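You operate a simulated robot arm through the tools that you are given. There is no shell and no other tool. Be economical: measure what you need, move in short steps, check, and stop when the job is done.

The job below is to be done with a simulated robot arm. You get a single attempt, and the scene is never put back.

TASK
Stir a spoon of curd into the warm milk and cover it with the steel plate.
Fine: all on the counter under the window; milk in the steel bowl, curd in the white one; use the spoon, put it back, close the white bowl; spill nothing. Set down upright: spoon.

Only the result counts: the job must be done as asked and must still hold three seconds after the hand-in. Knocking over, shifting, dropping, spilling or breaking anything else fails it. A push-on lid holds only when it is set on centred and level and pressed home; a screw cap is set on level and turned clockwise until tight.

THE ROBOT
A 7-joint arm with a two-finger parallel gripper, fixed in place. Base frame: the origin is at the foot of the arm, x ahead of it, y to its left, z up. Units: m, degrees, N and s.
With the tool pointing down near the work surface it reaches from about 0.36 to 0.78 m from the base axis. Its first joint turns from -166.0 to 166.0 degrees. Payload 3.91 kg.
The TCP is the grasp point between the finger pads, 0.03 m short of the fingertips. In the tool frame z runs along the fingers and y along their closing line. Largest opening 0.11 m; finger width 0.02, thickness 0.01; the body of the gripper, 0.048 by 0.112 m, starts 0.055 m behind the TCP.
Orientation is told as [roll, pitch, yaw] about the base's x, y, z axes, in that order, counted from this pose: with the fingers straight down and closing along the base's y, the tool's x points along the base's -x, its y along +y and its z along -z.

THE INTERFACE
- The arm moves only by the tool nudge_tool. Its argument "moves" is a list of rows, each an object (a shift or turn left out is 0, a gripper value left out holds the last) with "xyz": the shift along the tool's x, y, z in m, a list of three; "delta_rot": the turn, a rotation vector about the tool's x, y, z in rad, a list of three; "hand": the finger opening in m, from 0 to 0.11. In form: [{"xyz": [dx, dy, dz], "delta_rot": [ax, ay, az], "hand": hand}, ...]. A call has 1 to 20 rows; each row is the pose to reach, as a shift and turn from the pose commanded when the call began, along the tool's axes at that moment. A row lasts 0.2 s, in which the tool goes at most 0.05 m and 8.6 degrees; a call with a longer step from one row to the next is refused whole, and so is a gripper value outside its range. Where a pose cannot be reached the arm comes as near as it can. A force on the tool above 90 N (or 10 N above the force at the start of the call, whichever is more), or a blocked arm, ends the call early, and 0.2 s more pass. The fingers move at their own pace (about 0.153 m/s each) and stop on an object; they squeeze with about 22 N. The grip force told is the motor's: it shows also when the fingers shut on nothing. Time passes only in rows, and 0.2 s behind the last, so rows that repeat a pose let the fingers close. The reply holds the time, the measured pose of the TCP, the force on the tool along the base axes, the opening and the grip force, in the units named above and with some noise, with the torque about the TCP (base axes, N m) and any sound that the robot's microphone picked up.
- Cameras (640 x 400 px; columns grow to the right, rows downward): "scene" is fixed at [0.2234, 0.6505, 1.4546]; the picture's right is [-1.00, -0.07, 0.00], its down [-0.07, 0.99, -0.08] and it looks along [0.01, -0.08, -1.00] (base axes); focal length 214 px, centre (320, 200). "wrist" rides on the gripper at [0.077, 0.007, -0.114] in the tool frame; the picture's right is [-0.09, 1.00, 0.00], its down [-0.80, -0.07, -0.59] and it looks along [-0.59, -0.05, 0.80] (tool axes); focal length 270 px, centre (320, 200). There is no depth. A picture from a camera that has moved, and an enlarged one, comes with that camera's place and axes in the base frame and with its lens.
- get_image(camera): a new picture of that camera. No time passes.
- move_column(by): slides the trunk up (or, below 0, down) by that many m; the arm rides with it, the base frame stays. It gives what a move gives, with no picture.
- close_up(camera, box): a new picture of the part [left, top, right, bottom] of that camera's present view, enlarged. No time passes.
- close_job(): hands the job in; it is judged then, once.

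Go step by step. Nothing tells you positions but the pictures and the camera data: compare them with the known pose of the tool, close in by small moves and look again before you grip or let go. The budget is 120 turns and 76 pictures, counting those below and the enlarged ones. Unless the task says otherwise, let go and move clear before handing in, and close with one line.

The tools are called after "Call:" as name(argument=value, ...) on one line, values as JSON. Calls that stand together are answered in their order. nudge_tool: Moves the arm, as the interface text tells. Its arguments: {"type":"object","properties":{"moves":{"type":"array","items":{"type":"object","properties":{"xyz":{"type":"array","items":{"type":"number"}},"delta_rot":{"type":"array","items":{"type":"number"}},"hand":{"type":"number"}}}}},"required":["moves"]} The other tools are called the same way: move_column (by) slides the trunk up or down; get_image (camera) takes a picture; close_up (camera, box) takes an enlarged picture of a part of a camera's view; close_job () hands the job in.

At the start:

```text
time_s: 0.0
position: [0.3607, 0.1323, 1.2456]
tool_rot: [0.0, 0.0, -0.1]
ft_force: [0.7, 0.4, 0.6]
ft_torque: [0.02, 0.03, 0.02]
opening: 0.1103
grip_force: 0.0
trunk travel left (down, up): [-0.55, 0.06]
```

scene: 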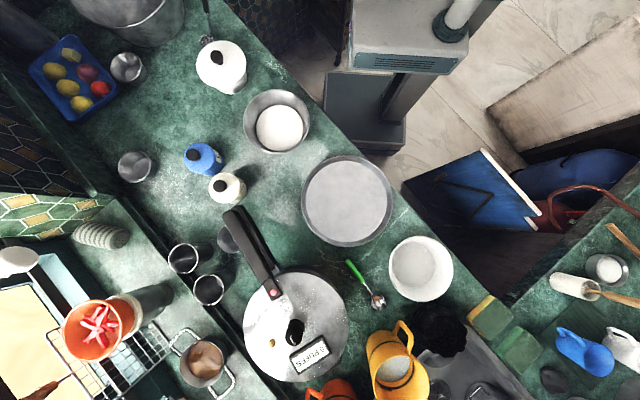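
wrist: 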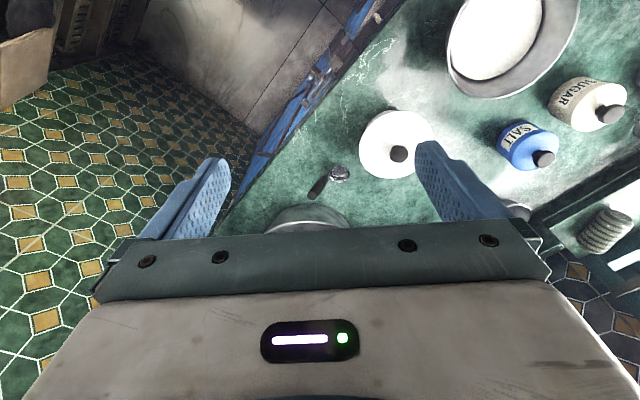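

The scene shows a steel bowl with white contents, a white bowl, a large flat steel plate, a spoon with a green handle and several jars. I'll enlarge the views to identify the items before moving.

Call:
close_up(camera="scene", box=[160, 20, 320, 120])

Call:
close_up(camera="scene", box=[220, 80, 460, 230])

Call:
close_up(camera="scene", box=[220, 220, 460, 370])

Call:
close_up(camera="scene", box=[0, 0, 320, 200])

Call:
close_up(camera="scene", box=[0, 200, 320, 400])

```text
4.00 times, centred on (240, 70) of scene
camera zoom: at [0.2234, 0.6505, 1.4546], right [-1.0, -0.07, 0.0], down [-0.07, 0.99, -0.08], along [0.01, -0.08, -1.0], focal length 858 px, centre (640, 720)
```

zoom: 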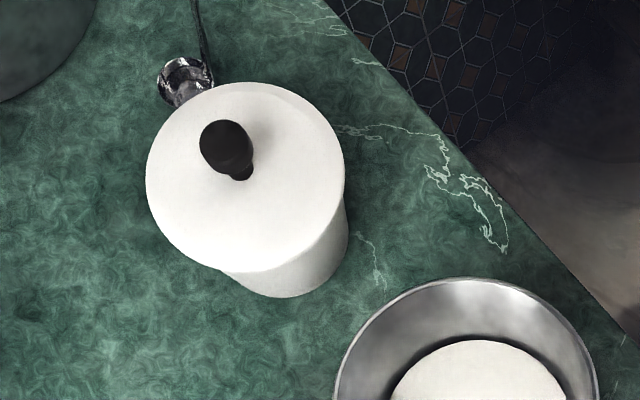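

```text
2.67 times, centred on (340, 155) of scene
camera zoom: at [0.2234, 0.6505, 1.4546], right [-1.0, -0.07, 0.0], down [-0.07, 0.99, -0.08], along [0.01, -0.08, -1.0], focal length 572 px, centre (267, 320)
```

zoom: 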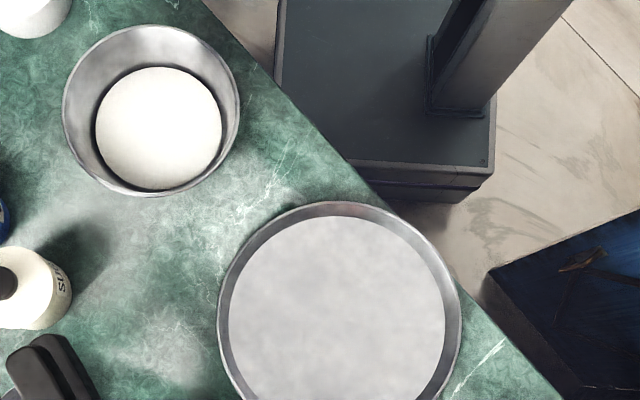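

```text
2.67 times, centred on (340, 295) of scene
camera zoom: at [0.2234, 0.6505, 1.4546], right [-1.0, -0.07, 0.0], down [-0.07, 0.99, -0.08], along [0.01, -0.08, -1.0], focal length 572 px, centre (267, -53)
```

zoom: 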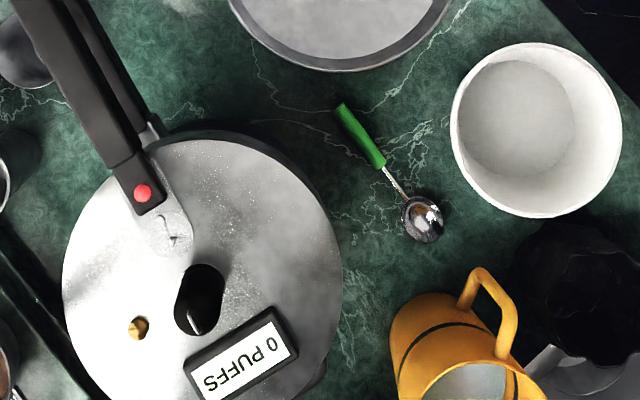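

```text
2.00 times, centred on (160, 100) of scene
camera zoom: at [0.2234, 0.6505, 1.4546], right [-1.0, -0.07, 0.0], down [-0.07, 0.99, -0.08], along [0.01, -0.08, -1.0], focal length 429 px, centre (640, 400)
```

zoom: 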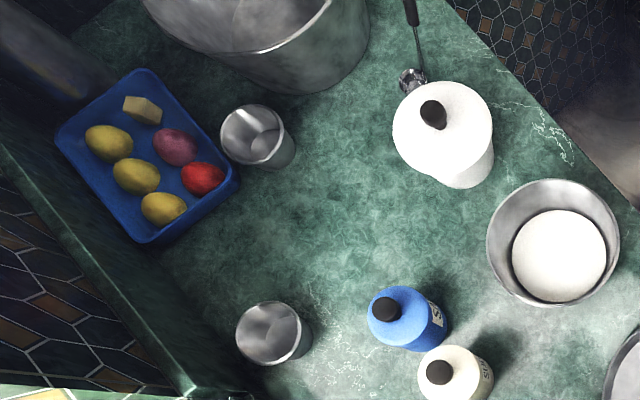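

```text
2.00 times, centred on (160, 300) of scene
camera zoom: at [0.2234, 0.6505, 1.4546], right [-1.0, -0.07, 0.0], down [-0.07, 0.99, -0.08], along [0.01, -0.08, -1.0], focal length 429 px, centre (640, 0)
```

zoom: 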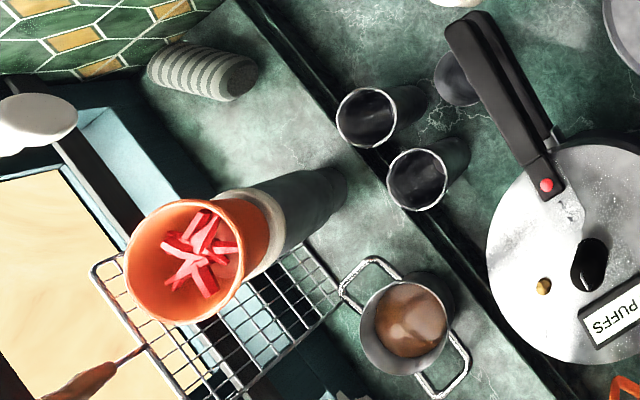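

By triangulating the two views, the lidded white pot (curd) is near (0.52, 0.26) with its knob at z≈0.93, and the black-handled spoon lies beside it. The steel milk bowl is near (0.37, 0.39) and the plate near (0.16, 0.60). I'll lower the trunk a little and turn to look along these with the wrist camera.

Call:
move_column(by=-0.1)

Call:
nudge_tool(moves=[{"delta_rot": [0, 0, -0.13]}, {"delta_rot": [0, 0, -0.26]}, {"delta_rot": [0, 0, -0.35]}])

Call:
get_image(camera="wrist")

```text
time_s: 1.3
position: [0.3606, 0.1322, 1.146]
tool_rot: [0.0, 0.1, 0.0]
ft_force: [0.4, -1.4, 0.2]
ft_torque: [0.01, 0.01, 0.02]
opening: 0.1103
grip_force: 0.0
trunk travel left (down, up): [-0.45, 0.16]
```

```text
time_s: 2.1
position: [0.361, 0.1325, 1.1454]
tool_rot: [0.0, -0.1, 20.2]
ft_force: [0.1, -0.1, -0.2]
ft_torque: [-0.01, 0.0, 0.01]
opening: 0.1099
grip_force: 0.1
trunk travel left (down, up): [-0.45, 0.16]
```

```text
68 pictures are left
camera wrist: at [0.2859, 0.1142, 1.2586], right [-0.26, 0.97, 0.0], down [0.78, 0.21, 0.59], along [0.57, 0.15, -0.8], focal length 270 px, centre (320, 200)
```

wrist: 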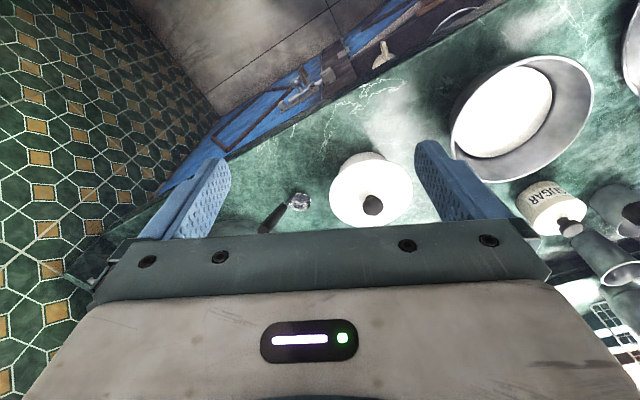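

The lidded pot and its spoon are visible between the fingers. I'll enlarge that part.

Call:
close_up(camera="wrist", box=[220, 110, 444, 250])

Call:
close_up(camera="wrist", box=[400, 0, 640, 150])

```text
2.86 times, centred on (332, 180) of wrist
camera zoom: at [0.2859, 0.1142, 1.2586], right [-0.26, 0.97, 0.0], down [0.78, 0.21, 0.59], along [0.57, 0.15, -0.8], focal length 772 px, centre (286, 257)
```

zoom: 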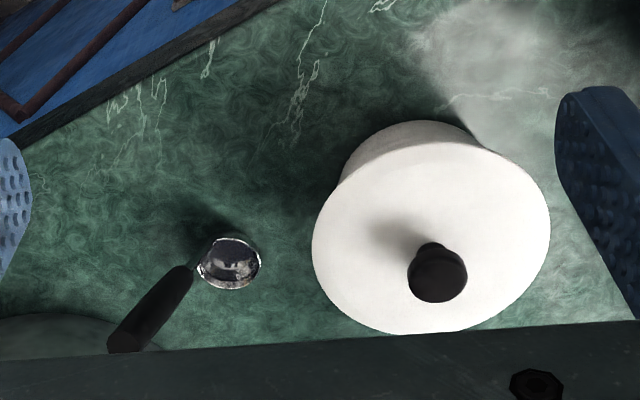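

```text
2.67 times, centred on (520, 75) of wrist
camera zoom: at [0.2859, 0.1142, 1.2586], right [-0.26, 0.97, 0.0], down [0.78, 0.21, 0.59], along [0.57, 0.15, -0.8], focal length 721 px, centre (-213, 533)
```

zoom: 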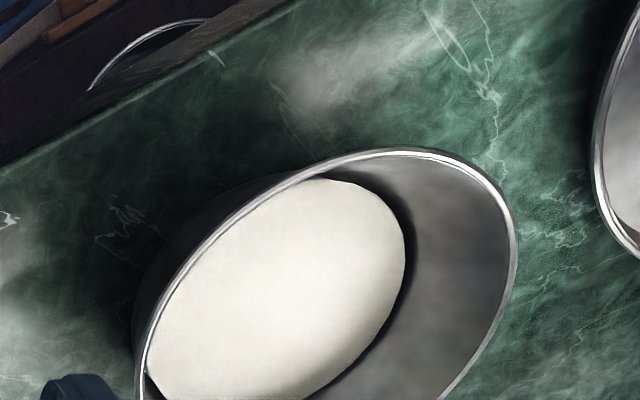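

The spoon's handle seems to rise steeply out of its bowl. I'll shift forward to see it from nearer above.

Call:
nudge_tool(moves=[{"xyz": [-0.05, 0, 0]}, {"xyz": [-0.1, -0.02, 0]}, {"xyz": [-0.14, -0.04, 0]}])

Call:
get_image(camera="wrist")

```text
refused: row 2 steps farther than a row can; nothing moved
```

```text
65 pictures are left
camera wrist: at [0.2859, 0.1142, 1.2586], right [-0.26, 0.97, 0.0], down [0.78, 0.21, 0.59], along [0.57, 0.15, -0.8], focal length 270 px, centre (320, 200)
```

wrist: 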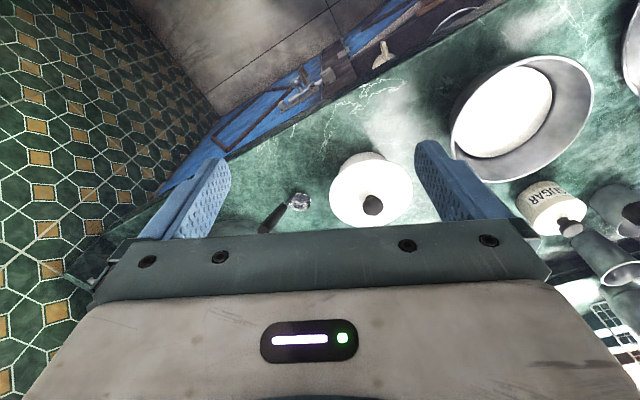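

The step was too long, so I'm repeating the shift with shorter rows.

Call:
nudge_tool(moves=[{"xyz": [-0.04, -0.01, 0]}, {"xyz": [-0.08, -0.02, 0]}, {"xyz": [-0.12, -0.03, 0]}, {"xyz": [-0.15, -0.04, 0]}])

Call:
get_image(camera="wrist")

```text
time_s: 3.1
position: [0.5173, 0.1462, 1.1468]
tool_rot: [0.1, 0.1, 20.2]
ft_force: [0.4, 0.9, 0.1]
ft_torque: [-0.01, 0.01, 0.03]
opening: 0.1102
grip_force: 0.0
trunk travel left (down, up): [-0.45, 0.16]
```

```text
64 pictures are left
camera wrist: at [0.4411, 0.1273, 1.2602], right [-0.26, 0.97, 0.0], down [0.78, 0.21, 0.59], along [0.57, 0.15, -0.8], focal length 270 px, centre (320, 200)
```

wrist: 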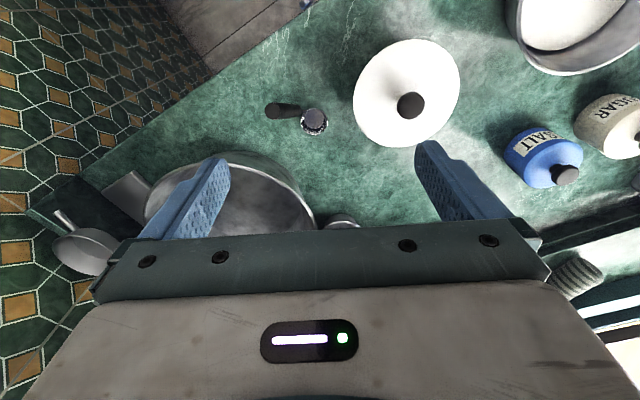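

Call:
close_up(camera="wrist", box=[230, 30, 470, 180])

```text
2.67 times, centred on (350, 105) of wrist
camera zoom: at [0.4411, 0.1273, 1.2602], right [-0.26, 0.97, 0.0], down [0.78, 0.21, 0.59], along [0.57, 0.15, -0.8], focal length 721 px, centre (240, 453)
```

zoom: 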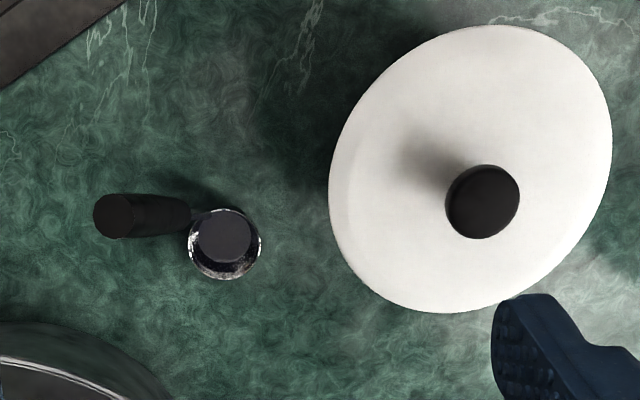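

The spoon is a small ladle that stands on its own cup, at about (0.584, 0.155). Its handle leans back and its tip is at (0.534, 0.105, 1.003). The curd pot's lid has a 3.4 cm black knob at (0.509, 0.259), with its top at z≈0.933. I'll go above the knob first.

Call:
nudge_tool(moves=[{"xyz": [-0.01, 0.036, 0]}, {"xyz": [-0.02, 0.072, 0]}, {"xyz": [-0.0315, 0.1088, 0]}, {"xyz": [-0.0315, 0.1088, 0.04]}, {"xyz": [-0.0315, 0.1088, 0.08]}, {"xyz": [-0.0315, 0.1088, 0.117], "hand": 0.08}, {"xyz": [-0.0315, 0.1088, 0.117], "hand": 0.08}])

Call:
get_image(camera="wrist")

Call:
get_image(camera="scene")

```text
time_s: 4.7
position: [0.5053, 0.2577, 1.0289]
tool_rot: [0.1, -0.1, 20.1]
ft_force: [0.7, -0.7, -0.8]
ft_torque: [-0.01, 0.01, 0.01]
opening: 0.0802
grip_force: 0.0
trunk travel left (down, up): [-0.45, 0.16]
```

```text
62 pictures are left
camera wrist: at [0.4298, 0.2384, 1.142], right [-0.26, 0.97, 0.0], down [0.78, 0.21, 0.59], along [0.57, 0.15, -0.8], focal length 270 px, centre (320, 200)
```

wrist: 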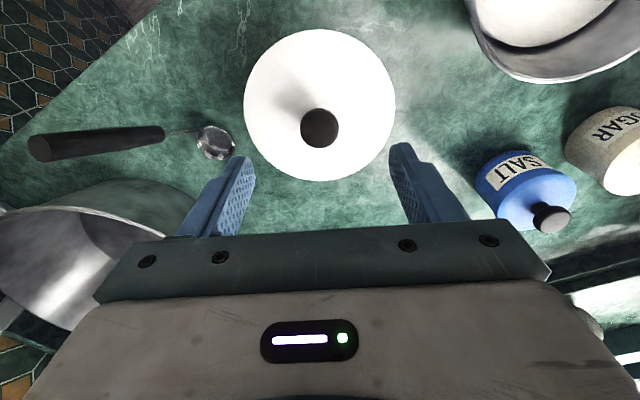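

```text
61 pictures are left
```

scene: 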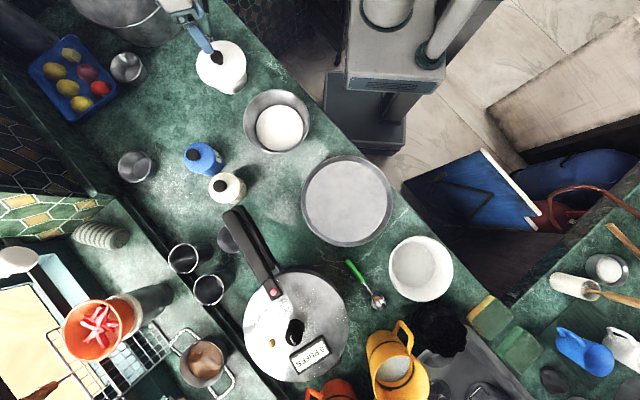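

The knob sits between the fingers, about 5 mm further out than the tool. I'll correct for that and descend with a check on the way.

Call:
nudge_tool(moves=[{"xyz": [-0.005, 0, 0.02]}, {"xyz": [-0.005, 0, 0.05]}, {"xyz": [-0.005, 0, 0.07]}])

Call:
get_image(camera="wrist")

```text
time_s: 5.5
position: [0.5101, 0.2595, 0.9578]
tool_rot: [-0.1, 0.0, 20.1]
ft_force: [0.7, -0.5, 0.5]
ft_torque: [0.05, 0.03, -0.01]
opening: 0.08
grip_force: 0.0
trunk travel left (down, up): [-0.45, 0.16]
```

```text
60 pictures are left
camera wrist: at [0.4347, 0.2407, 1.0705], right [-0.26, 0.97, 0.0], down [0.78, 0.21, 0.59], along [0.57, 0.15, -0.8], focal length 270 px, centre (320, 200)
```

wrist: 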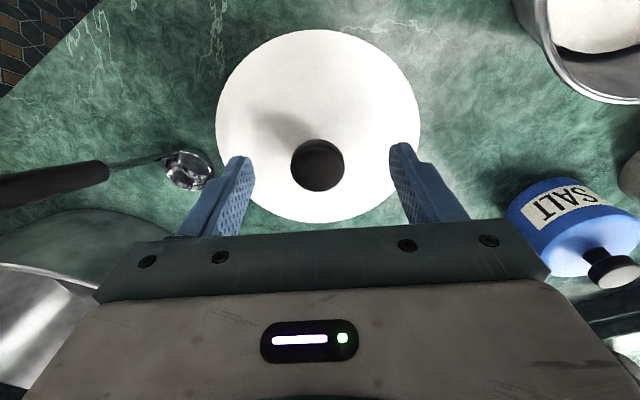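

Alignment looks good. I'll lower so the tips sit around the knob and close on it.

Call:
nudge_tool(moves=[{"xyz": [0, 0, 0.01]}, {"xyz": [0, 0, 0.02]}])

Call:
close_up(camera="wrist", box=[200, 80, 440, 230])

```text
time_s: 6.1
position: [0.5102, 0.2606, 0.9409]
tool_rot: [0.1, -0.3, 20.1]
ft_force: [-1.9, 0.0, 18.4]
ft_torque: [-0.02, 0.1, 0.0]
opening: 0.0801
grip_force: 0.1
trunk travel left (down, up): [-0.45, 0.16]
```

```text
2.67 times, centred on (320, 155) of wrist
camera zoom: at [0.4355, 0.2412, 1.0533], right [-0.26, 0.97, 0.0], down [0.77, 0.21, 0.6], along [0.58, 0.16, -0.8], focal length 721 px, centre (320, 320)
```

zoom: 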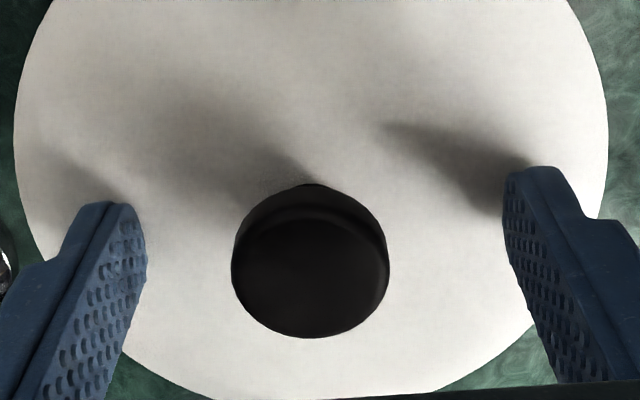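

The tips touched the lid surface at z≈0.911 with 18 N. I'll back off 6 mm and close on the knob.

Call:
nudge_tool(moves=[{"xyz": [0, 0, -0.006]}, {"xyz": [0, 0, -0.006], "hand": 0.02}, {"xyz": [0, 0, -0.006], "hand": 0.02}, {"xyz": [0, 0, -0.006], "hand": 0.02}])

```text
time_s: 7.1
position: [0.5119, 0.2599, 0.9444]
tool_rot: [0.0, -0.1, 20.1]
ft_force: [0.6, 0.5, 0.5]
ft_torque: [-0.01, -0.04, -0.02]
opening: 0.0306
grip_force: 22.0
trunk travel left (down, up): [-0.45, 0.16]
```

The knob is gripped at an opening of 0.031 m. Now I'll lift straight up.

Call:
nudge_tool(moves=[{"xyz": [0, 0, -0.01]}, {"xyz": [0, 0, -0.02]}, {"xyz": [0, 0, -0.04]}, {"xyz": [0, 0, -0.07]}, {"xyz": [0, 0, -0.1]}])

Call:
get_image(camera="wrist")

Call:
close_up(camera="scene", box=[100, 20, 340, 170])

```text
time_s: 8.3
position: [0.5095, 0.2622, 1.047]
tool_rot: [0.0, 0.0, 20.1]
ft_force: [-0.1, -0.4, 0.5]
ft_torque: [0.01, -0.02, 0.0]
opening: 0.0203
grip_force: 0.1
trunk travel left (down, up): [-0.45, 0.16]
```

```text
58 pictures are left
camera wrist: at [0.4348, 0.2435, 1.1603], right [-0.26, 0.97, 0.0], down [0.78, 0.21, 0.59], along [0.57, 0.15, -0.8], focal length 270 px, centre (320, 200)
```

wrist: 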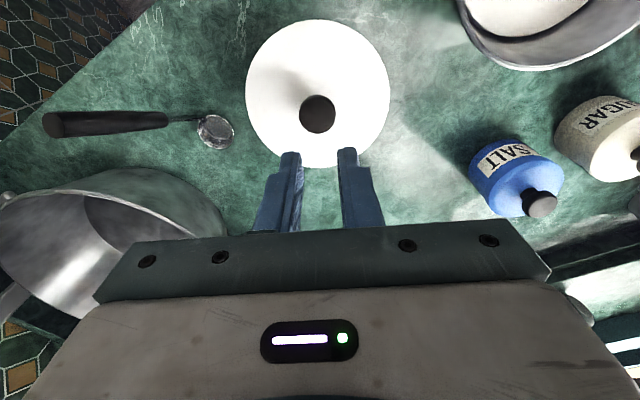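

```text
2.67 times, centred on (220, 95) of scene
camera zoom: at [0.2234, 0.6505, 1.4546], right [-1.0, -0.07, 0.0], down [-0.07, 0.99, -0.08], along [0.01, -0.08, -1.0], focal length 572 px, centre (587, 480)
```

zoom: 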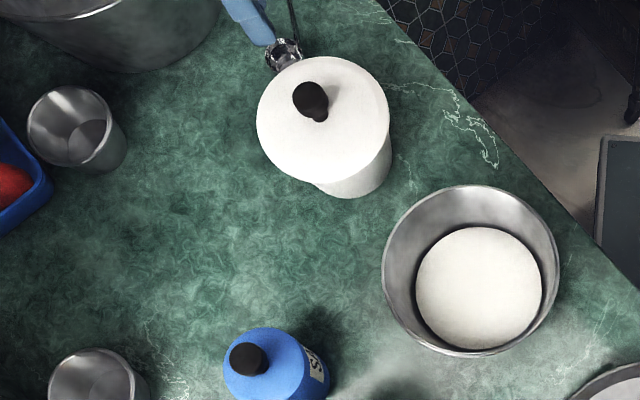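

The fingers slipped off, so the lid holds firmly. I'll look at the knob's shape closely.

Call:
close_up(camera="wrist", box=[270, 75, 366, 135])

Call:
close_up(camera="scene", box=[185, 30, 265, 80])

```text
6.67 times, centred on (318, 105) of wrist
camera zoom: at [0.4348, 0.2435, 1.1603], right [-0.26, 0.97, 0.0], down [0.78, 0.21, 0.59], along [0.57, 0.15, -0.8], focal length 1802 px, centre (333, 833)
```

zoom: 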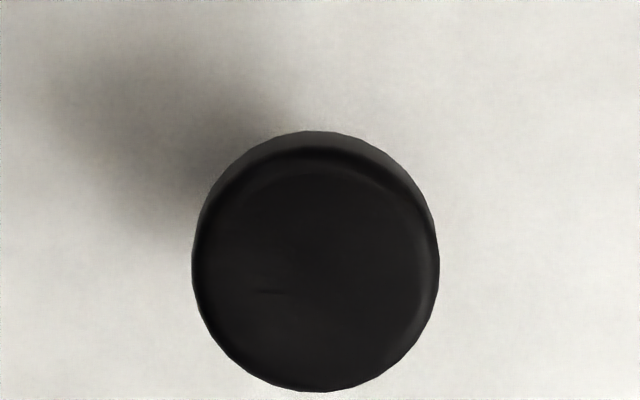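

```text
8.00 times, centred on (225, 55) of scene
camera zoom: at [0.2234, 0.6505, 1.4546], right [-1.0, -0.07, 0.0], down [-0.07, 0.99, -0.08], along [0.01, -0.08, -1.0], focal length 1716 px, centre (1080, 1360)
```

zoom: 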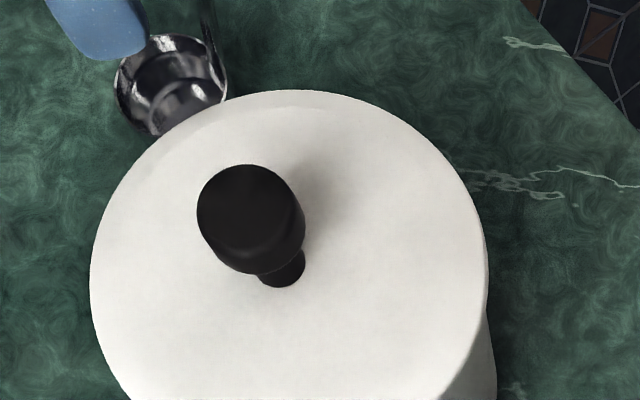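

The knob has a cap on a narrow neck, and the tool is centred on it. I'll grip again with the tips right down and pull slowly while watching the force.

Call:
nudge_tool(moves=[{"xyz": [-0.001, 0.0, 0], "hand": 0.08}, {"xyz": [-0.002, 0.0, 0.03], "hand": 0.08}, {"xyz": [-0.002, 0.0, 0.07]}, {"xyz": [-0.002, 0.0, 0.095]}, {"xyz": [-0.002, 0.0, 0.1035]}, {"xyz": [-0.002, 0.0, 0.1035], "hand": 0.0}, {"xyz": [-0.002, 0.0, 0.1035], "hand": 0.0}, {"xyz": [-0.002, 0.0, 0.1035], "hand": 0.0}, {"xyz": [-0.002, 0.0, 0.1035], "hand": 0.0}])

Call:
nudge_tool(moves=[{"xyz": [0, 0, -0.001]}, {"xyz": [0, 0, -0.002]}, {"xyz": [0, 0, -0.002]}])

```text
time_s: 10.3
position: [0.5132, 0.2616, 0.9426]
tool_rot: [-0.1, 0.0, 20.1]
ft_force: [-0.6, -1.4, -0.5]
ft_torque: [-0.08, 0.0, -0.01]
opening: 0.0306
grip_force: 21.9
trunk travel left (down, up): [-0.45, 0.16]
```

```text
time_s: 11.1
position: [0.5149, 0.262, 0.9439]
tool_rot: [0.0, 0.0, 20.1]
ft_force: [0.4, -1.4, -0.2]
ft_torque: [-0.02, 0.02, 0.04]
opening: 0.0306
grip_force: 22.1
trunk travel left (down, up): [-0.45, 0.16]
```

Call:
nudge_tool(moves=[{"xyz": [0, 0, -0.002]}, {"xyz": [0, 0, -0.004]}])

Call:
nudge_tool(moves=[{"xyz": [0, 0, -0.002]}, {"xyz": [0, 0, -0.004]}])

```text
time_s: 11.7
position: [0.5145, 0.2621, 0.9469]
tool_rot: [0.1, 0.0, 20.1]
ft_force: [0.2, -0.1, 0.1]
ft_torque: [0.0, 0.0, 0.0]
opening: 0.0307
grip_force: 22.4
trunk travel left (down, up): [-0.45, 0.16]
```

```text
time_s: 12.3
position: [0.5152, 0.2623, 0.9512]
tool_rot: [0.1, -0.1, 20.2]
ft_force: [0.5, 0.8, -1.1]
ft_torque: [0.01, 0.01, 0.03]
opening: 0.0304
grip_force: 21.9
trunk travel left (down, up): [-0.45, 0.16]
```

Call:
close_up(camera="wrist", box=[200, 60, 440, 210])

Call:
close_up(camera="scene", box=[170, 20, 266, 80])

```text
2.67 times, centred on (320, 135) of wrist
camera zoom: at [0.4398, 0.2433, 1.0636], right [-0.26, 0.97, 0.0], down [0.78, 0.21, 0.59], along [0.57, 0.15, -0.8], focal length 721 px, centre (320, 373)
```

zoom: 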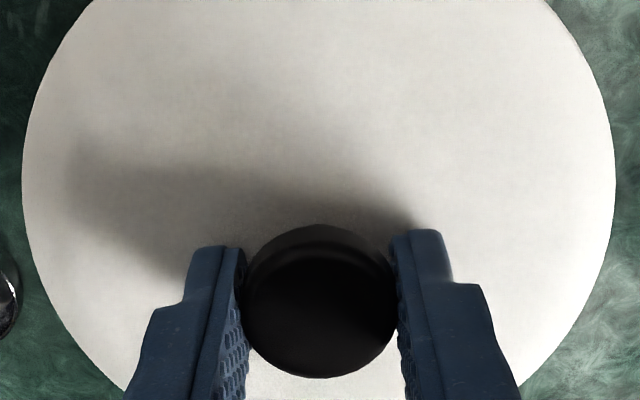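

```text
6.67 times, centred on (218, 50) of scene
camera zoom: at [0.2234, 0.6505, 1.4546], right [-1.0, -0.07, 0.0], down [-0.07, 0.99, -0.08], along [0.01, -0.08, -1.0], focal length 1430 px, centre (1000, 1200)
```

zoom: 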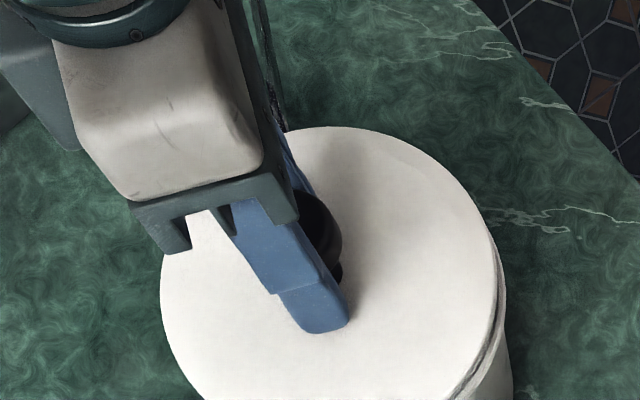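

A seam is now showing between lid and pot, so the lid may be coming up. I'll keep going slowly.

Call:
nudge_tool(moves=[{"xyz": [0, 0, -0.003]}, {"xyz": [0, 0, -0.006]}, {"xyz": [0, 0, -0.009]}, {"xyz": [0, 0, -0.012]}])

Call:
close_up(camera="scene", box=[170, 20, 266, 80])

```text
time_s: 13.3
position: [0.5141, 0.2614, 0.9624]
tool_rot: [0.1, 0.0, 20.1]
ft_force: [0.1, -0.2, 0.4]
ft_torque: [0.0, 0.03, 0.01]
opening: 0.0308
grip_force: 22.6
trunk travel left (down, up): [-0.45, 0.16]
```

```text
6.67 times, centred on (218, 50) of scene
camera zoom: at [0.2234, 0.6505, 1.4546], right [-1.0, -0.07, 0.0], down [-0.07, 0.99, -0.08], along [0.01, -0.08, -1.0], focal length 1430 px, centre (1000, 1200)
```

zoom: 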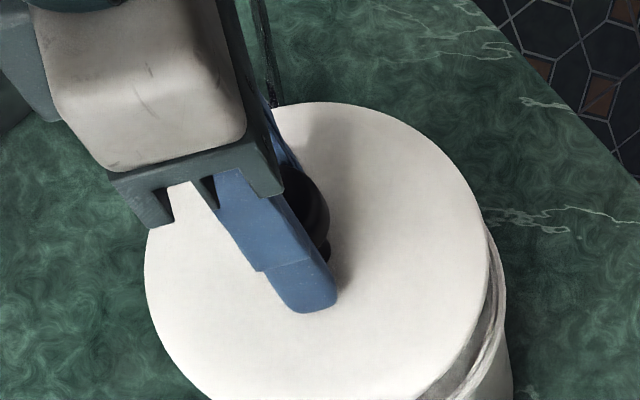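

The lid is coming off cleanly. I'll raise it gently and look into the pot.

Call:
nudge_tool(moves=[{"xyz": [0, 0, -0.006]}, {"xyz": [0, 0, -0.014]}, {"xyz": [0, 0, -0.022]}, {"xyz": [0, 0, -0.03]}, {"xyz": [0, 0, -0.04]}, {"xyz": [0, 0, -0.05]}, {"xyz": [0, 0, -0.06]}, {"xyz": [0, 0, -0.07]}, {"xyz": [0, 0, -0.08]}])

Call:
close_up(camera="scene", box=[100, 0, 340, 150])

Call:
get_image(camera="wrist")

```text
time_s: 15.3
position: [0.515, 0.2608, 1.0425]
tool_rot: [0.0, 0.1, 20.1]
ft_force: [0.2, 0.0, -0.7]
ft_torque: [0.01, 0.0, 0.0]
opening: 0.0307
grip_force: 22.0
trunk travel left (down, up): [-0.45, 0.16]
```

```text
2.67 times, centred on (220, 75) of scene
camera zoom: at [0.2234, 0.6505, 1.4546], right [-1.0, -0.07, 0.0], down [-0.07, 0.99, -0.08], along [0.01, -0.08, -1.0], focal length 572 px, centre (587, 533)
```

zoom: 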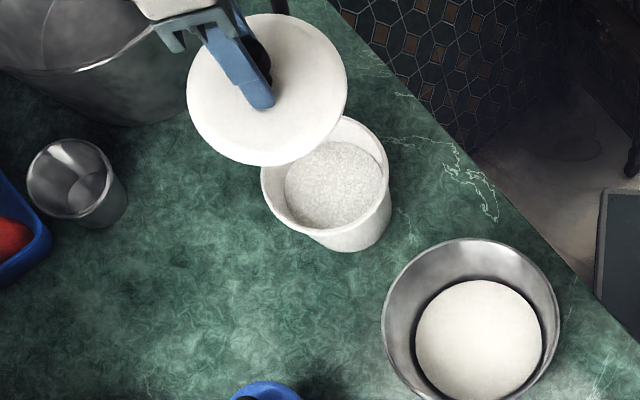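

```text
50 pictures are left
camera wrist: at [0.4399, 0.2428, 1.1555], right [-0.26, 0.97, 0.0], down [0.78, 0.21, 0.59], along [0.57, 0.15, -0.8], focal length 270 px, centre (320, 200)
```

wrist: 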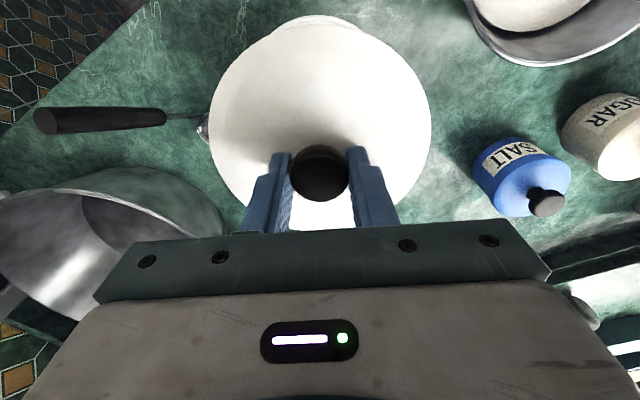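

Call:
close_up(camera="scene", box=[190, 30, 270, 100])

Call:
close_up(camera="scene", box=[380, 225, 460, 305])

```text
5.71 times, centred on (230, 65) of scene
camera zoom: at [0.2234, 0.6505, 1.4546], right [-1.0, -0.07, 0.0], down [-0.07, 0.99, -0.08], along [0.01, -0.08, -1.0], focal length 1226 px, centre (834, 971)
```

zoom: 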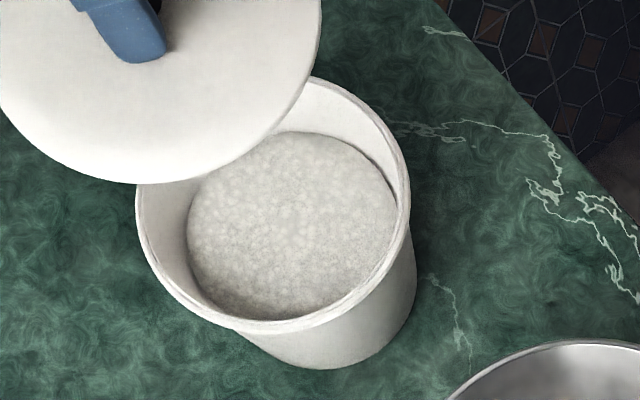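

```text
5.00 times, centred on (420, 265) of scene
camera zoom: at [0.2234, 0.6505, 1.4546], right [-1.0, -0.07, 0.0], down [-0.07, 0.99, -0.08], along [0.01, -0.08, -1.0], focal length 1072 px, centre (-180, -125)
```

zoom: 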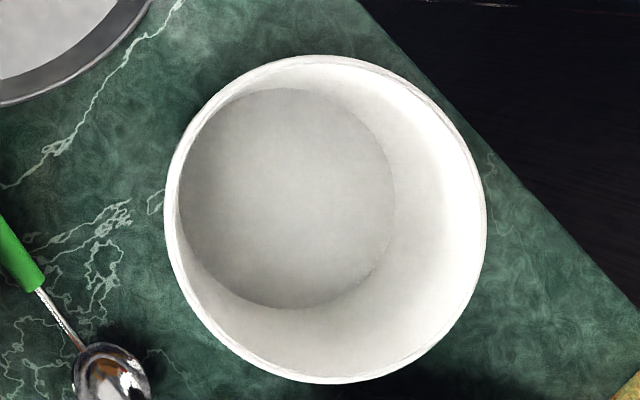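

The granular white contents are the curd, since the other open white bowl is empty. I'll move the lid out over the free counter near (0.615, 0.38).

Call:
nudge_tool(moves=[{"xyz": [-0.0227, 0.0128, 0]}, {"xyz": [-0.0453, 0.0256, 0]}, {"xyz": [-0.068, 0.0384, 0]}, {"xyz": [-0.0906, 0.0512, 0]}, {"xyz": [-0.1133, 0.064, 0]}, {"xyz": [-0.1359, 0.0768, 0]}, {"xyz": [-0.1359, 0.0768, 0.02]}, {"xyz": [-0.1359, 0.0768, 0.04]}, {"xyz": [-0.1359, 0.0768, 0.06]}])

Call:
get_image(camera="wrist")

Call:
close_up(camera="scene", box=[80, 20, 320, 170])

```text
time_s: 17.3
position: [0.6177, 0.3792, 0.9828]
tool_rot: [0.0, 0.1, 20.2]
ft_force: [-0.6, 0.7, 0.6]
ft_torque: [0.0, 0.03, 0.0]
opening: 0.0308
grip_force: 21.9
trunk travel left (down, up): [-0.45, 0.16]
```

```text
47 pictures are left
camera wrist: at [0.5415, 0.3611, 1.095], right [-0.26, 0.97, 0.0], down [0.78, 0.21, 0.59], along [0.57, 0.15, -0.8], focal length 270 px, centre (320, 200)
```

wrist: 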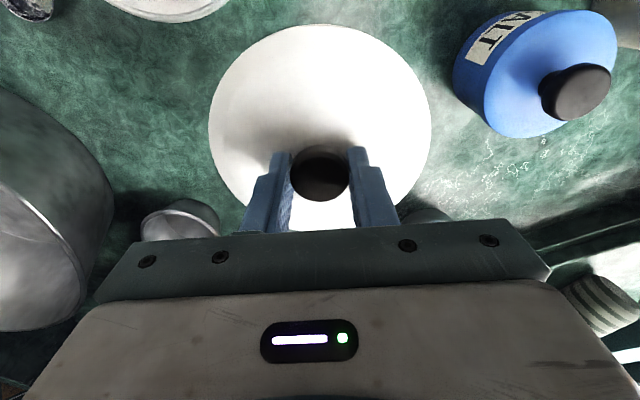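

```text
2.67 times, centred on (200, 95) of scene
camera zoom: at [0.2234, 0.6505, 1.4546], right [-1.0, -0.07, 0.0], down [-0.07, 0.99, -0.08], along [0.01, -0.08, -1.0], focal length 572 px, centre (640, 480)
```

zoom: 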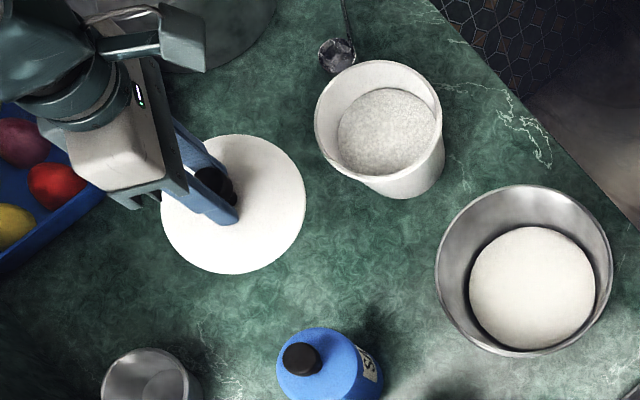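

The spot is clear. I'm lowering the lid until it touches.

Call:
nudge_tool(moves=[{"xyz": [0, 0, 0.02]}, {"xyz": [0, 0, 0.04]}, {"xyz": [0, 0, 0.06]}, {"xyz": [0, 0, 0.075]}])

Call:
nudge_tool(moves=[{"xyz": [0, 0, 0.004]}, {"xyz": [0, 0, 0.008]}])

```text
time_s: 18.3
position: [0.6168, 0.379, 0.908]
tool_rot: [0.0, 0.0, 20.1]
ft_force: [0.7, -0.7, -1.1]
ft_torque: [-0.03, -0.01, 0.02]
opening: 0.0307
grip_force: 21.5
trunk travel left (down, up): [-0.45, 0.16]
```

```text
time_s: 18.9
position: [0.6162, 0.3783, 0.9001]
tool_rot: [0.0, 0.0, 20.1]
ft_force: [-0.3, -0.2, 0.1]
ft_torque: [-0.01, 0.03, 0.01]
opening: 0.0304
grip_force: 22.3
trunk travel left (down, up): [-0.45, 0.16]
```

Call:
nudge_tool(moves=[{"xyz": [0, 0, 0.004]}, {"xyz": [0, 0, 0.007]}])

Call:
nudge_tool(moves=[{"xyz": [0, 0, 0.003]}, {"xyz": [0, 0, 0.005]}])

Call:
close_up(camera="scene", box=[120, 50, 216, 130])

```text
time_s: 19.5
position: [0.6143, 0.3806, 0.8922]
tool_rot: [0.0, 0.0, 20.0]
ft_force: [0.0, -0.2, -0.4]
ft_torque: [-0.03, -0.01, -0.02]
opening: 0.0306
grip_force: 21.6
trunk travel left (down, up): [-0.45, 0.16]
```

```text
time_s: 20.1
position: [0.6153, 0.3815, 0.8872]
tool_rot: [0.1, 0.0, 20.1]
ft_force: [-0.4, 0.4, -0.4]
ft_torque: [0.02, -0.01, 0.01]
opening: 0.0305
grip_force: 21.8
trunk travel left (down, up): [-0.45, 0.16]
```

```text
5.00 times, centred on (168, 90) of scene
camera zoom: at [0.2234, 0.6505, 1.4546], right [-1.0, -0.07, 0.0], down [-0.07, 0.99, -0.08], along [0.01, -0.08, -1.0], focal length 1072 px, centre (1080, 750)
```

zoom: 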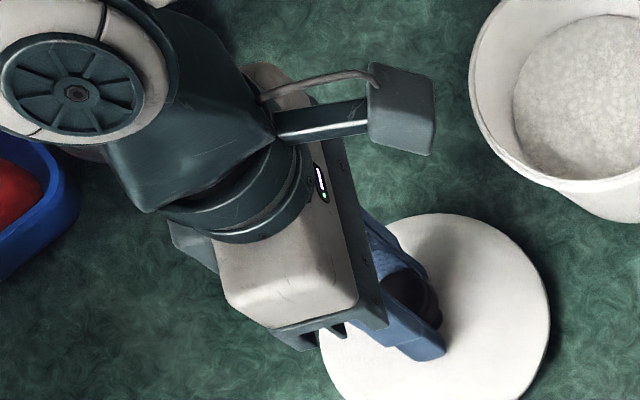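

Call:
nudge_tool(moves=[{"xyz": [0, 0, 0.003]}, {"xyz": [0, 0, 0.005]}])

Call:
nudge_tool(moves=[{"xyz": [0, 0, 0.003]}, {"xyz": [0, 0, 0.005]}])

Call:
nudge_tool(moves=[{"xyz": [0, 0, 0.003]}, {"xyz": [0, 0, 0.004]}])

```text
time_s: 20.7
position: [0.6151, 0.3804, 0.8853]
tool_rot: [-0.1, -0.1, 20.0]
ft_force: [3.2, -0.7, 14.9]
ft_torque: [-0.11, 0.3, 0.05]
opening: 0.0306
grip_force: 21.6
trunk travel left (down, up): [-0.45, 0.16]
```

```text
time_s: 21.3
position: [0.6145, 0.3804, 0.8836]
tool_rot: [0.1, -0.7, 20.1]
ft_force: [5.9, 1.5, 41.8]
ft_torque: [-0.25, 0.14, 0.0]
opening: 0.0305
grip_force: 22.3
trunk travel left (down, up): [-0.45, 0.16]
```

```text
time_s: 21.9
position: [0.6154, 0.3808, 0.8837]
tool_rot: [0.2, -0.7, 20.1]
ft_force: [1.7, 0.8, 50.9]
ft_torque: [0.41, 0.27, 0.0]
opening: 0.0307
grip_force: 21.8
trunk travel left (down, up): [-0.45, 0.16]
```

The lid is on the counter. I'll relieve the pressure, open, and rise clear.

Call:
nudge_tool(moves=[{"xyz": [0, 0, -0.005]}, {"xyz": [0, 0, -0.01]}])

Call:
nudge_tool(moves=[{"hand": 0.03}, {"hand": 0.045}, {"hand": 0.08}, {"xyz": [0, 0, -0.03]}, {"xyz": [0, 0, -0.07]}, {"xyz": [0, 0, -0.11]}, {"xyz": [0, 0, -0.15]}, {"xyz": [0, 0, -0.19]}])

Call:
get_image(camera="wrist")

```text
time_s: 22.5
position: [0.6149, 0.3803, 0.8847]
tool_rot: [0.0, -0.1, 20.2]
ft_force: [2.6, 2.4, 21.4]
ft_torque: [0.55, -0.4, 0.01]
opening: 0.0303
grip_force: 22.0
trunk travel left (down, up): [-0.45, 0.16]
```

```text
time_s: 24.3
position: [0.6166, 0.3781, 1.0707]
tool_rot: [0.0, 0.0, 20.1]
ft_force: [0.2, 0.2, -0.4]
ft_torque: [-0.02, 0.0, 0.02]
opening: 0.08
grip_force: 0.0
trunk travel left (down, up): [-0.45, 0.16]
```

```text
44 pictures are left
camera wrist: at [0.5417, 0.3594, 1.1843], right [-0.26, 0.97, 0.0], down [0.78, 0.21, 0.59], along [0.57, 0.15, -0.8], focal length 270 px, centre (320, 200)
```

wrist: 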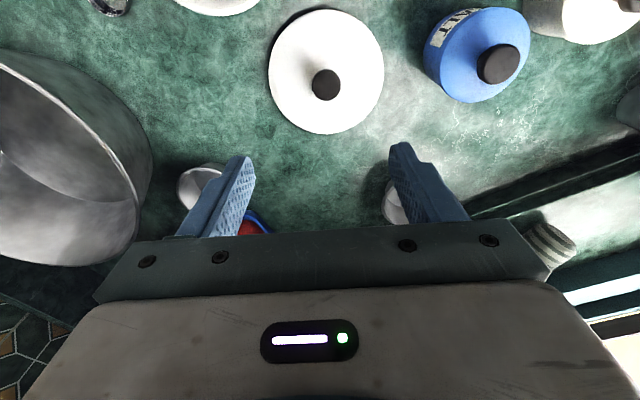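

The lid rests cleanly on the counter. Next I'll go above the spoon's handle, turned 45° so the fingers straddle its lean.

Call:
nudge_tool(moves=[{"xyz": [0, 0, -0.03]}, {"xyz": [0.023, -0.032, -0.03], "delta_rot": [0, 0, -0.062]}, {"xyz": [0.046, -0.064, -0.03], "delta_rot": [0, 0, -0.124]}, {"xyz": [0.069, -0.096, -0.03], "delta_rot": [0, 0, -0.186]}, {"xyz": [0.092, -0.128, -0.03], "delta_rot": [0, 0, -0.248]}, {"xyz": [0.115, -0.16, -0.03], "delta_rot": [0, 0, -0.31]}, {"xyz": [0.138, -0.192, -0.03], "delta_rot": [0, 0, -0.372]}, {"xyz": [0.1615, -0.2229, -0.03], "delta_rot": [0, 0, -0.4346]}])

Call:
get_image(camera="wrist")

```text
time_s: 26.1
position: [0.5395, 0.1151, 1.1012]
tool_rot: [0.1, 0.1, 45.1]
ft_force: [0.2, -0.8, 0.1]
ft_torque: [0.02, 0.04, -0.03]
opening: 0.08
grip_force: 0.0
out of reach, approached as far as the arm can: row 1
trunk travel left (down, up): [-0.45, 0.16]
```

```text
43 pictures are left
camera wrist: at [0.4797, 0.0672, 1.2145], right [-0.64, 0.77, 0.0], down [0.62, 0.52, 0.6], along [0.46, 0.38, -0.8], focal length 270 px, centre (320, 200)
```

wrist: 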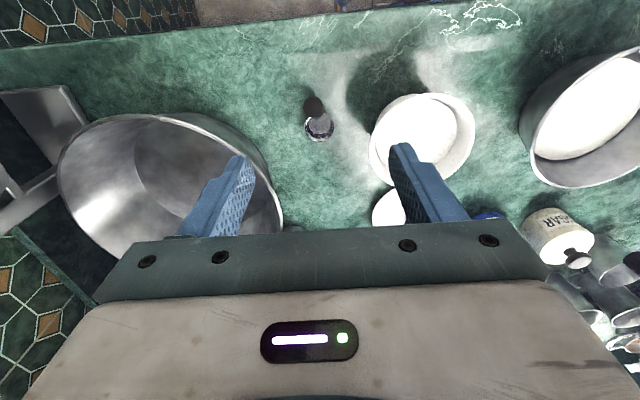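

I'm looking almost straight down the handle, and it sits 4 mm to the left. I'll shift and descend around it.

Call:
nudge_tool(moves=[{"xyz": [0, -0.004, 0.03]}, {"xyz": [0, -0.004, 0.06]}, {"xyz": [0, -0.004, 0.09]}, {"xyz": [0, -0.004, 0.115]}])

Call:
close_up(camera="wrist", box=[200, 100, 440, 250])

```text
time_s: 27.1
position: [0.5427, 0.1119, 0.988]
tool_rot: [0.0, 0.0, 45.0]
ft_force: [0.4, 0.9, 0.5]
ft_torque: [-0.01, -0.01, -0.01]
opening: 0.08
grip_force: 0.1
trunk travel left (down, up): [-0.45, 0.16]
```

```text
2.67 times, centred on (320, 175) of wrist
camera zoom: at [0.4823, 0.0645, 1.1018], right [-0.64, 0.77, 0.0], down [0.62, 0.52, 0.59], along [0.46, 0.38, -0.8], focal length 721 px, centre (320, 267)
```

zoom: 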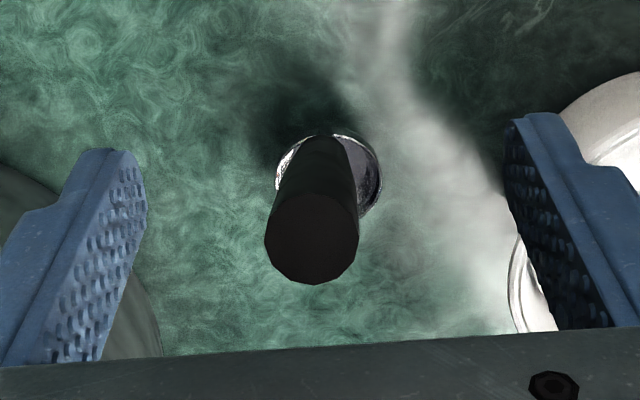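

The handle is between the pads. I'll make a small centring shift and close.

Call:
nudge_tool(moves=[{"xyz": [0, -0.0015, 0.002]}, {"xyz": [0, -0.0015, 0.002], "hand": 0.04}, {"xyz": [0, -0.0015, 0.002], "hand": 0.022}, {"xyz": [0, -0.0015, 0.002], "hand": 0.0}, {"xyz": [0, -0.0015, 0.002], "hand": 0.0}, {"xyz": [0, -0.0015, 0.002], "hand": 0.0}])

Call:
close_up(camera="wrist", box=[200, 100, 440, 250])

```text
time_s: 28.5
position: [0.5439, 0.1108, 0.9863]
tool_rot: [-0.1, 0.0, 45.0]
ft_force: [0.4, 0.6, 0.0]
ft_torque: [-0.04, 0.0, -0.03]
opening: 0.0159
grip_force: 22.1
trunk travel left (down, up): [-0.45, 0.16]
```

```text
2.67 times, centred on (320, 175) of wrist
camera zoom: at [0.4831, 0.0628, 1.1004], right [-0.64, 0.77, 0.0], down [0.62, 0.52, 0.59], along [0.46, 0.38, -0.8], focal length 721 px, centre (320, 267)
```

zoom: 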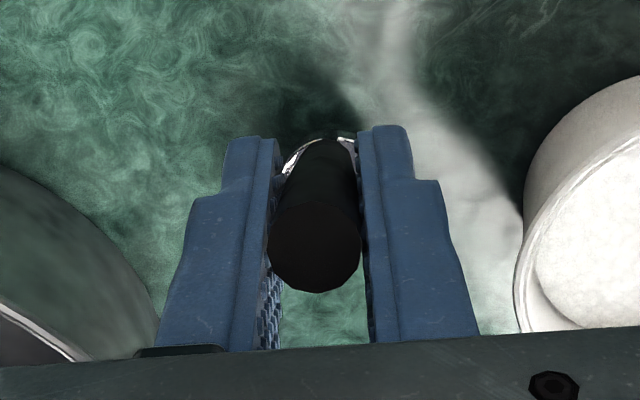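

The spoon is gripped at (0.5435, 0.111, 0.986) with yaw 45°, and I'm noting that as its home. I'll lift it and check how it hangs.

Call:
nudge_tool(moves=[{"xyz": [0, 0, -0.01]}, {"xyz": [0, 0, -0.03]}, {"xyz": [0, 0, -0.06]}, {"xyz": [0, 0, -0.09]}])

Call:
get_image(camera="wrist")

Call:
close_up(camera="scene", box=[130, 0, 290, 100])

```text
time_s: 29.5
position: [0.5451, 0.1111, 1.0785]
tool_rot: [0.1, 0.0, 45.0]
ft_force: [0.1, -0.5, -1.1]
ft_torque: [-0.02, 0.02, -0.06]
opening: 0.0157
grip_force: 22.0
trunk travel left (down, up): [-0.45, 0.16]
```

```text
40 pictures are left
camera wrist: at [0.4846, 0.0629, 1.1918], right [-0.64, 0.77, 0.0], down [0.62, 0.52, 0.59], along [0.46, 0.38, -0.8], focal length 270 px, centre (320, 200)
```

wrist: 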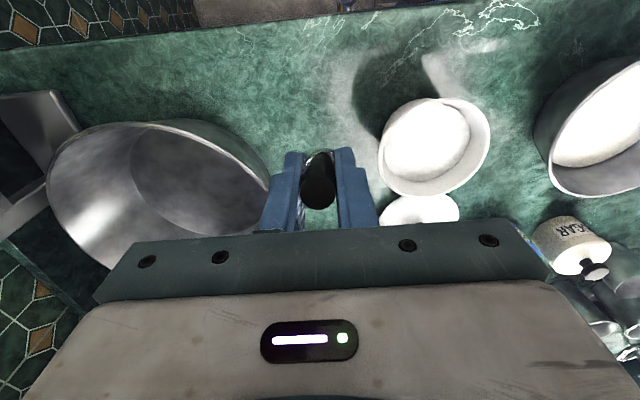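

```text
4.00 times, centred on (210, 50) of scene
camera zoom: at [0.2234, 0.6505, 1.4546], right [-1.0, -0.07, 0.0], down [-0.07, 0.99, -0.08], along [0.01, -0.08, -1.0], focal length 858 px, centre (760, 800)
```

zoom: 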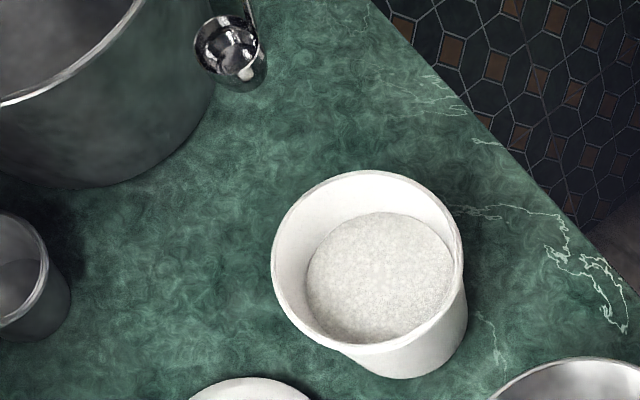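

The spoon hangs steady, with its small open cup level. The curd surface is about 2 cm below the pot rim, around z≈0.888. I'll carry the cup over the pot centre.

Call:
nudge_tool(moves=[{"xyz": [0, 0, -0.025]}, {"xyz": [-0.007, 0.03, -0.025]}, {"xyz": [-0.014, 0.06, -0.025]}, {"xyz": [-0.022, 0.095, -0.025]}, {"xyz": [-0.029, 0.1266, -0.025]}, {"xyz": [-0.029, 0.1266, -0.02]}])

Call:
get_image(camera="wrist")

Call:
close_up(camera="scene", box=[170, 20, 298, 100])

```text
time_s: 30.9
position: [0.4736, 0.2234, 1.0966]
tool_rot: [0.1, 0.0, 45.0]
ft_force: [-0.6, -0.4, -1.1]
ft_torque: [-0.06, 0.05, 0.0]
opening: 0.0158
grip_force: 21.8
trunk travel left (down, up): [-0.45, 0.16]
```

```text
38 pictures are left
camera wrist: at [0.4138, 0.175, 1.2095], right [-0.64, 0.77, 0.0], down [0.62, 0.52, 0.59], along [0.46, 0.38, -0.8], focal length 270 px, centre (320, 200)
```

wrist: 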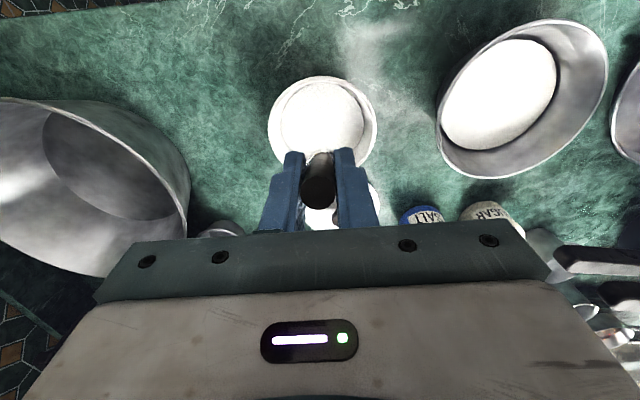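

```text
5.00 times, centred on (234, 60) of scene
camera zoom: at [0.2234, 0.6505, 1.4546], right [-1.0, -0.07, 0.0], down [-0.07, 0.99, -0.08], along [0.01, -0.08, -1.0], focal length 1072 px, centre (750, 900)
```

zoom: 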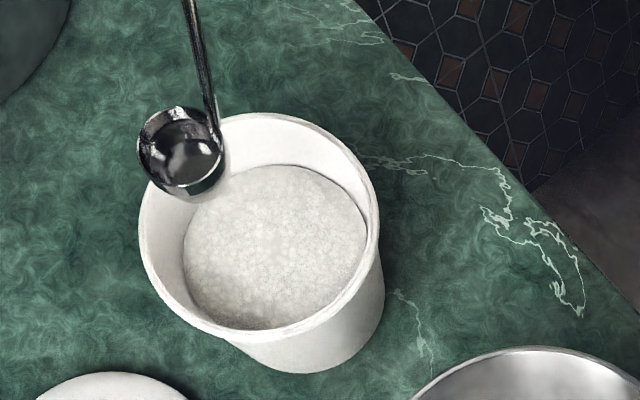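

The cup is over the pot, about 1 cm outward of its centre. I'll shift it 4 mm back and dip slowly into the curd.

Call:
nudge_tool(moves=[{"xyz": [0.004, 0, 0.02]}, {"xyz": [0.004, 0, 0.04]}, {"xyz": [0.004, 0, 0.055]}, {"xyz": [0.004, 0, 0.065]}, {"xyz": [0.004, 0, 0.074]}, {"xyz": [0.004, 0, 0.082]}])

Call:
close_up(camera="scene", box=[190, 30, 270, 90])

```text
time_s: 32.3
position: [0.4733, 0.2203, 1.0143]
tool_rot: [0.0, -0.1, 45.0]
ft_force: [-0.4, 0.2, -0.5]
ft_torque: [0.02, 0.0, 0.03]
opening: 0.0161
grip_force: 21.5
trunk travel left (down, up): [-0.45, 0.16]
```

```text
6.67 times, centred on (230, 60) of scene
camera zoom: at [0.2234, 0.6505, 1.4546], right [-1.0, -0.07, 0.0], down [-0.07, 0.99, -0.08], along [0.01, -0.08, -1.0], focal length 1430 px, centre (920, 1133)
```

zoom: 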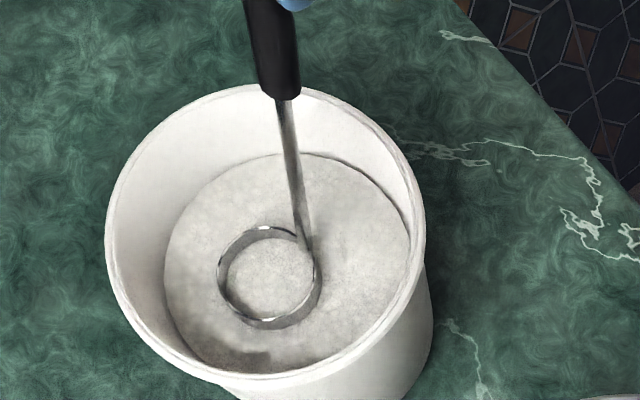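

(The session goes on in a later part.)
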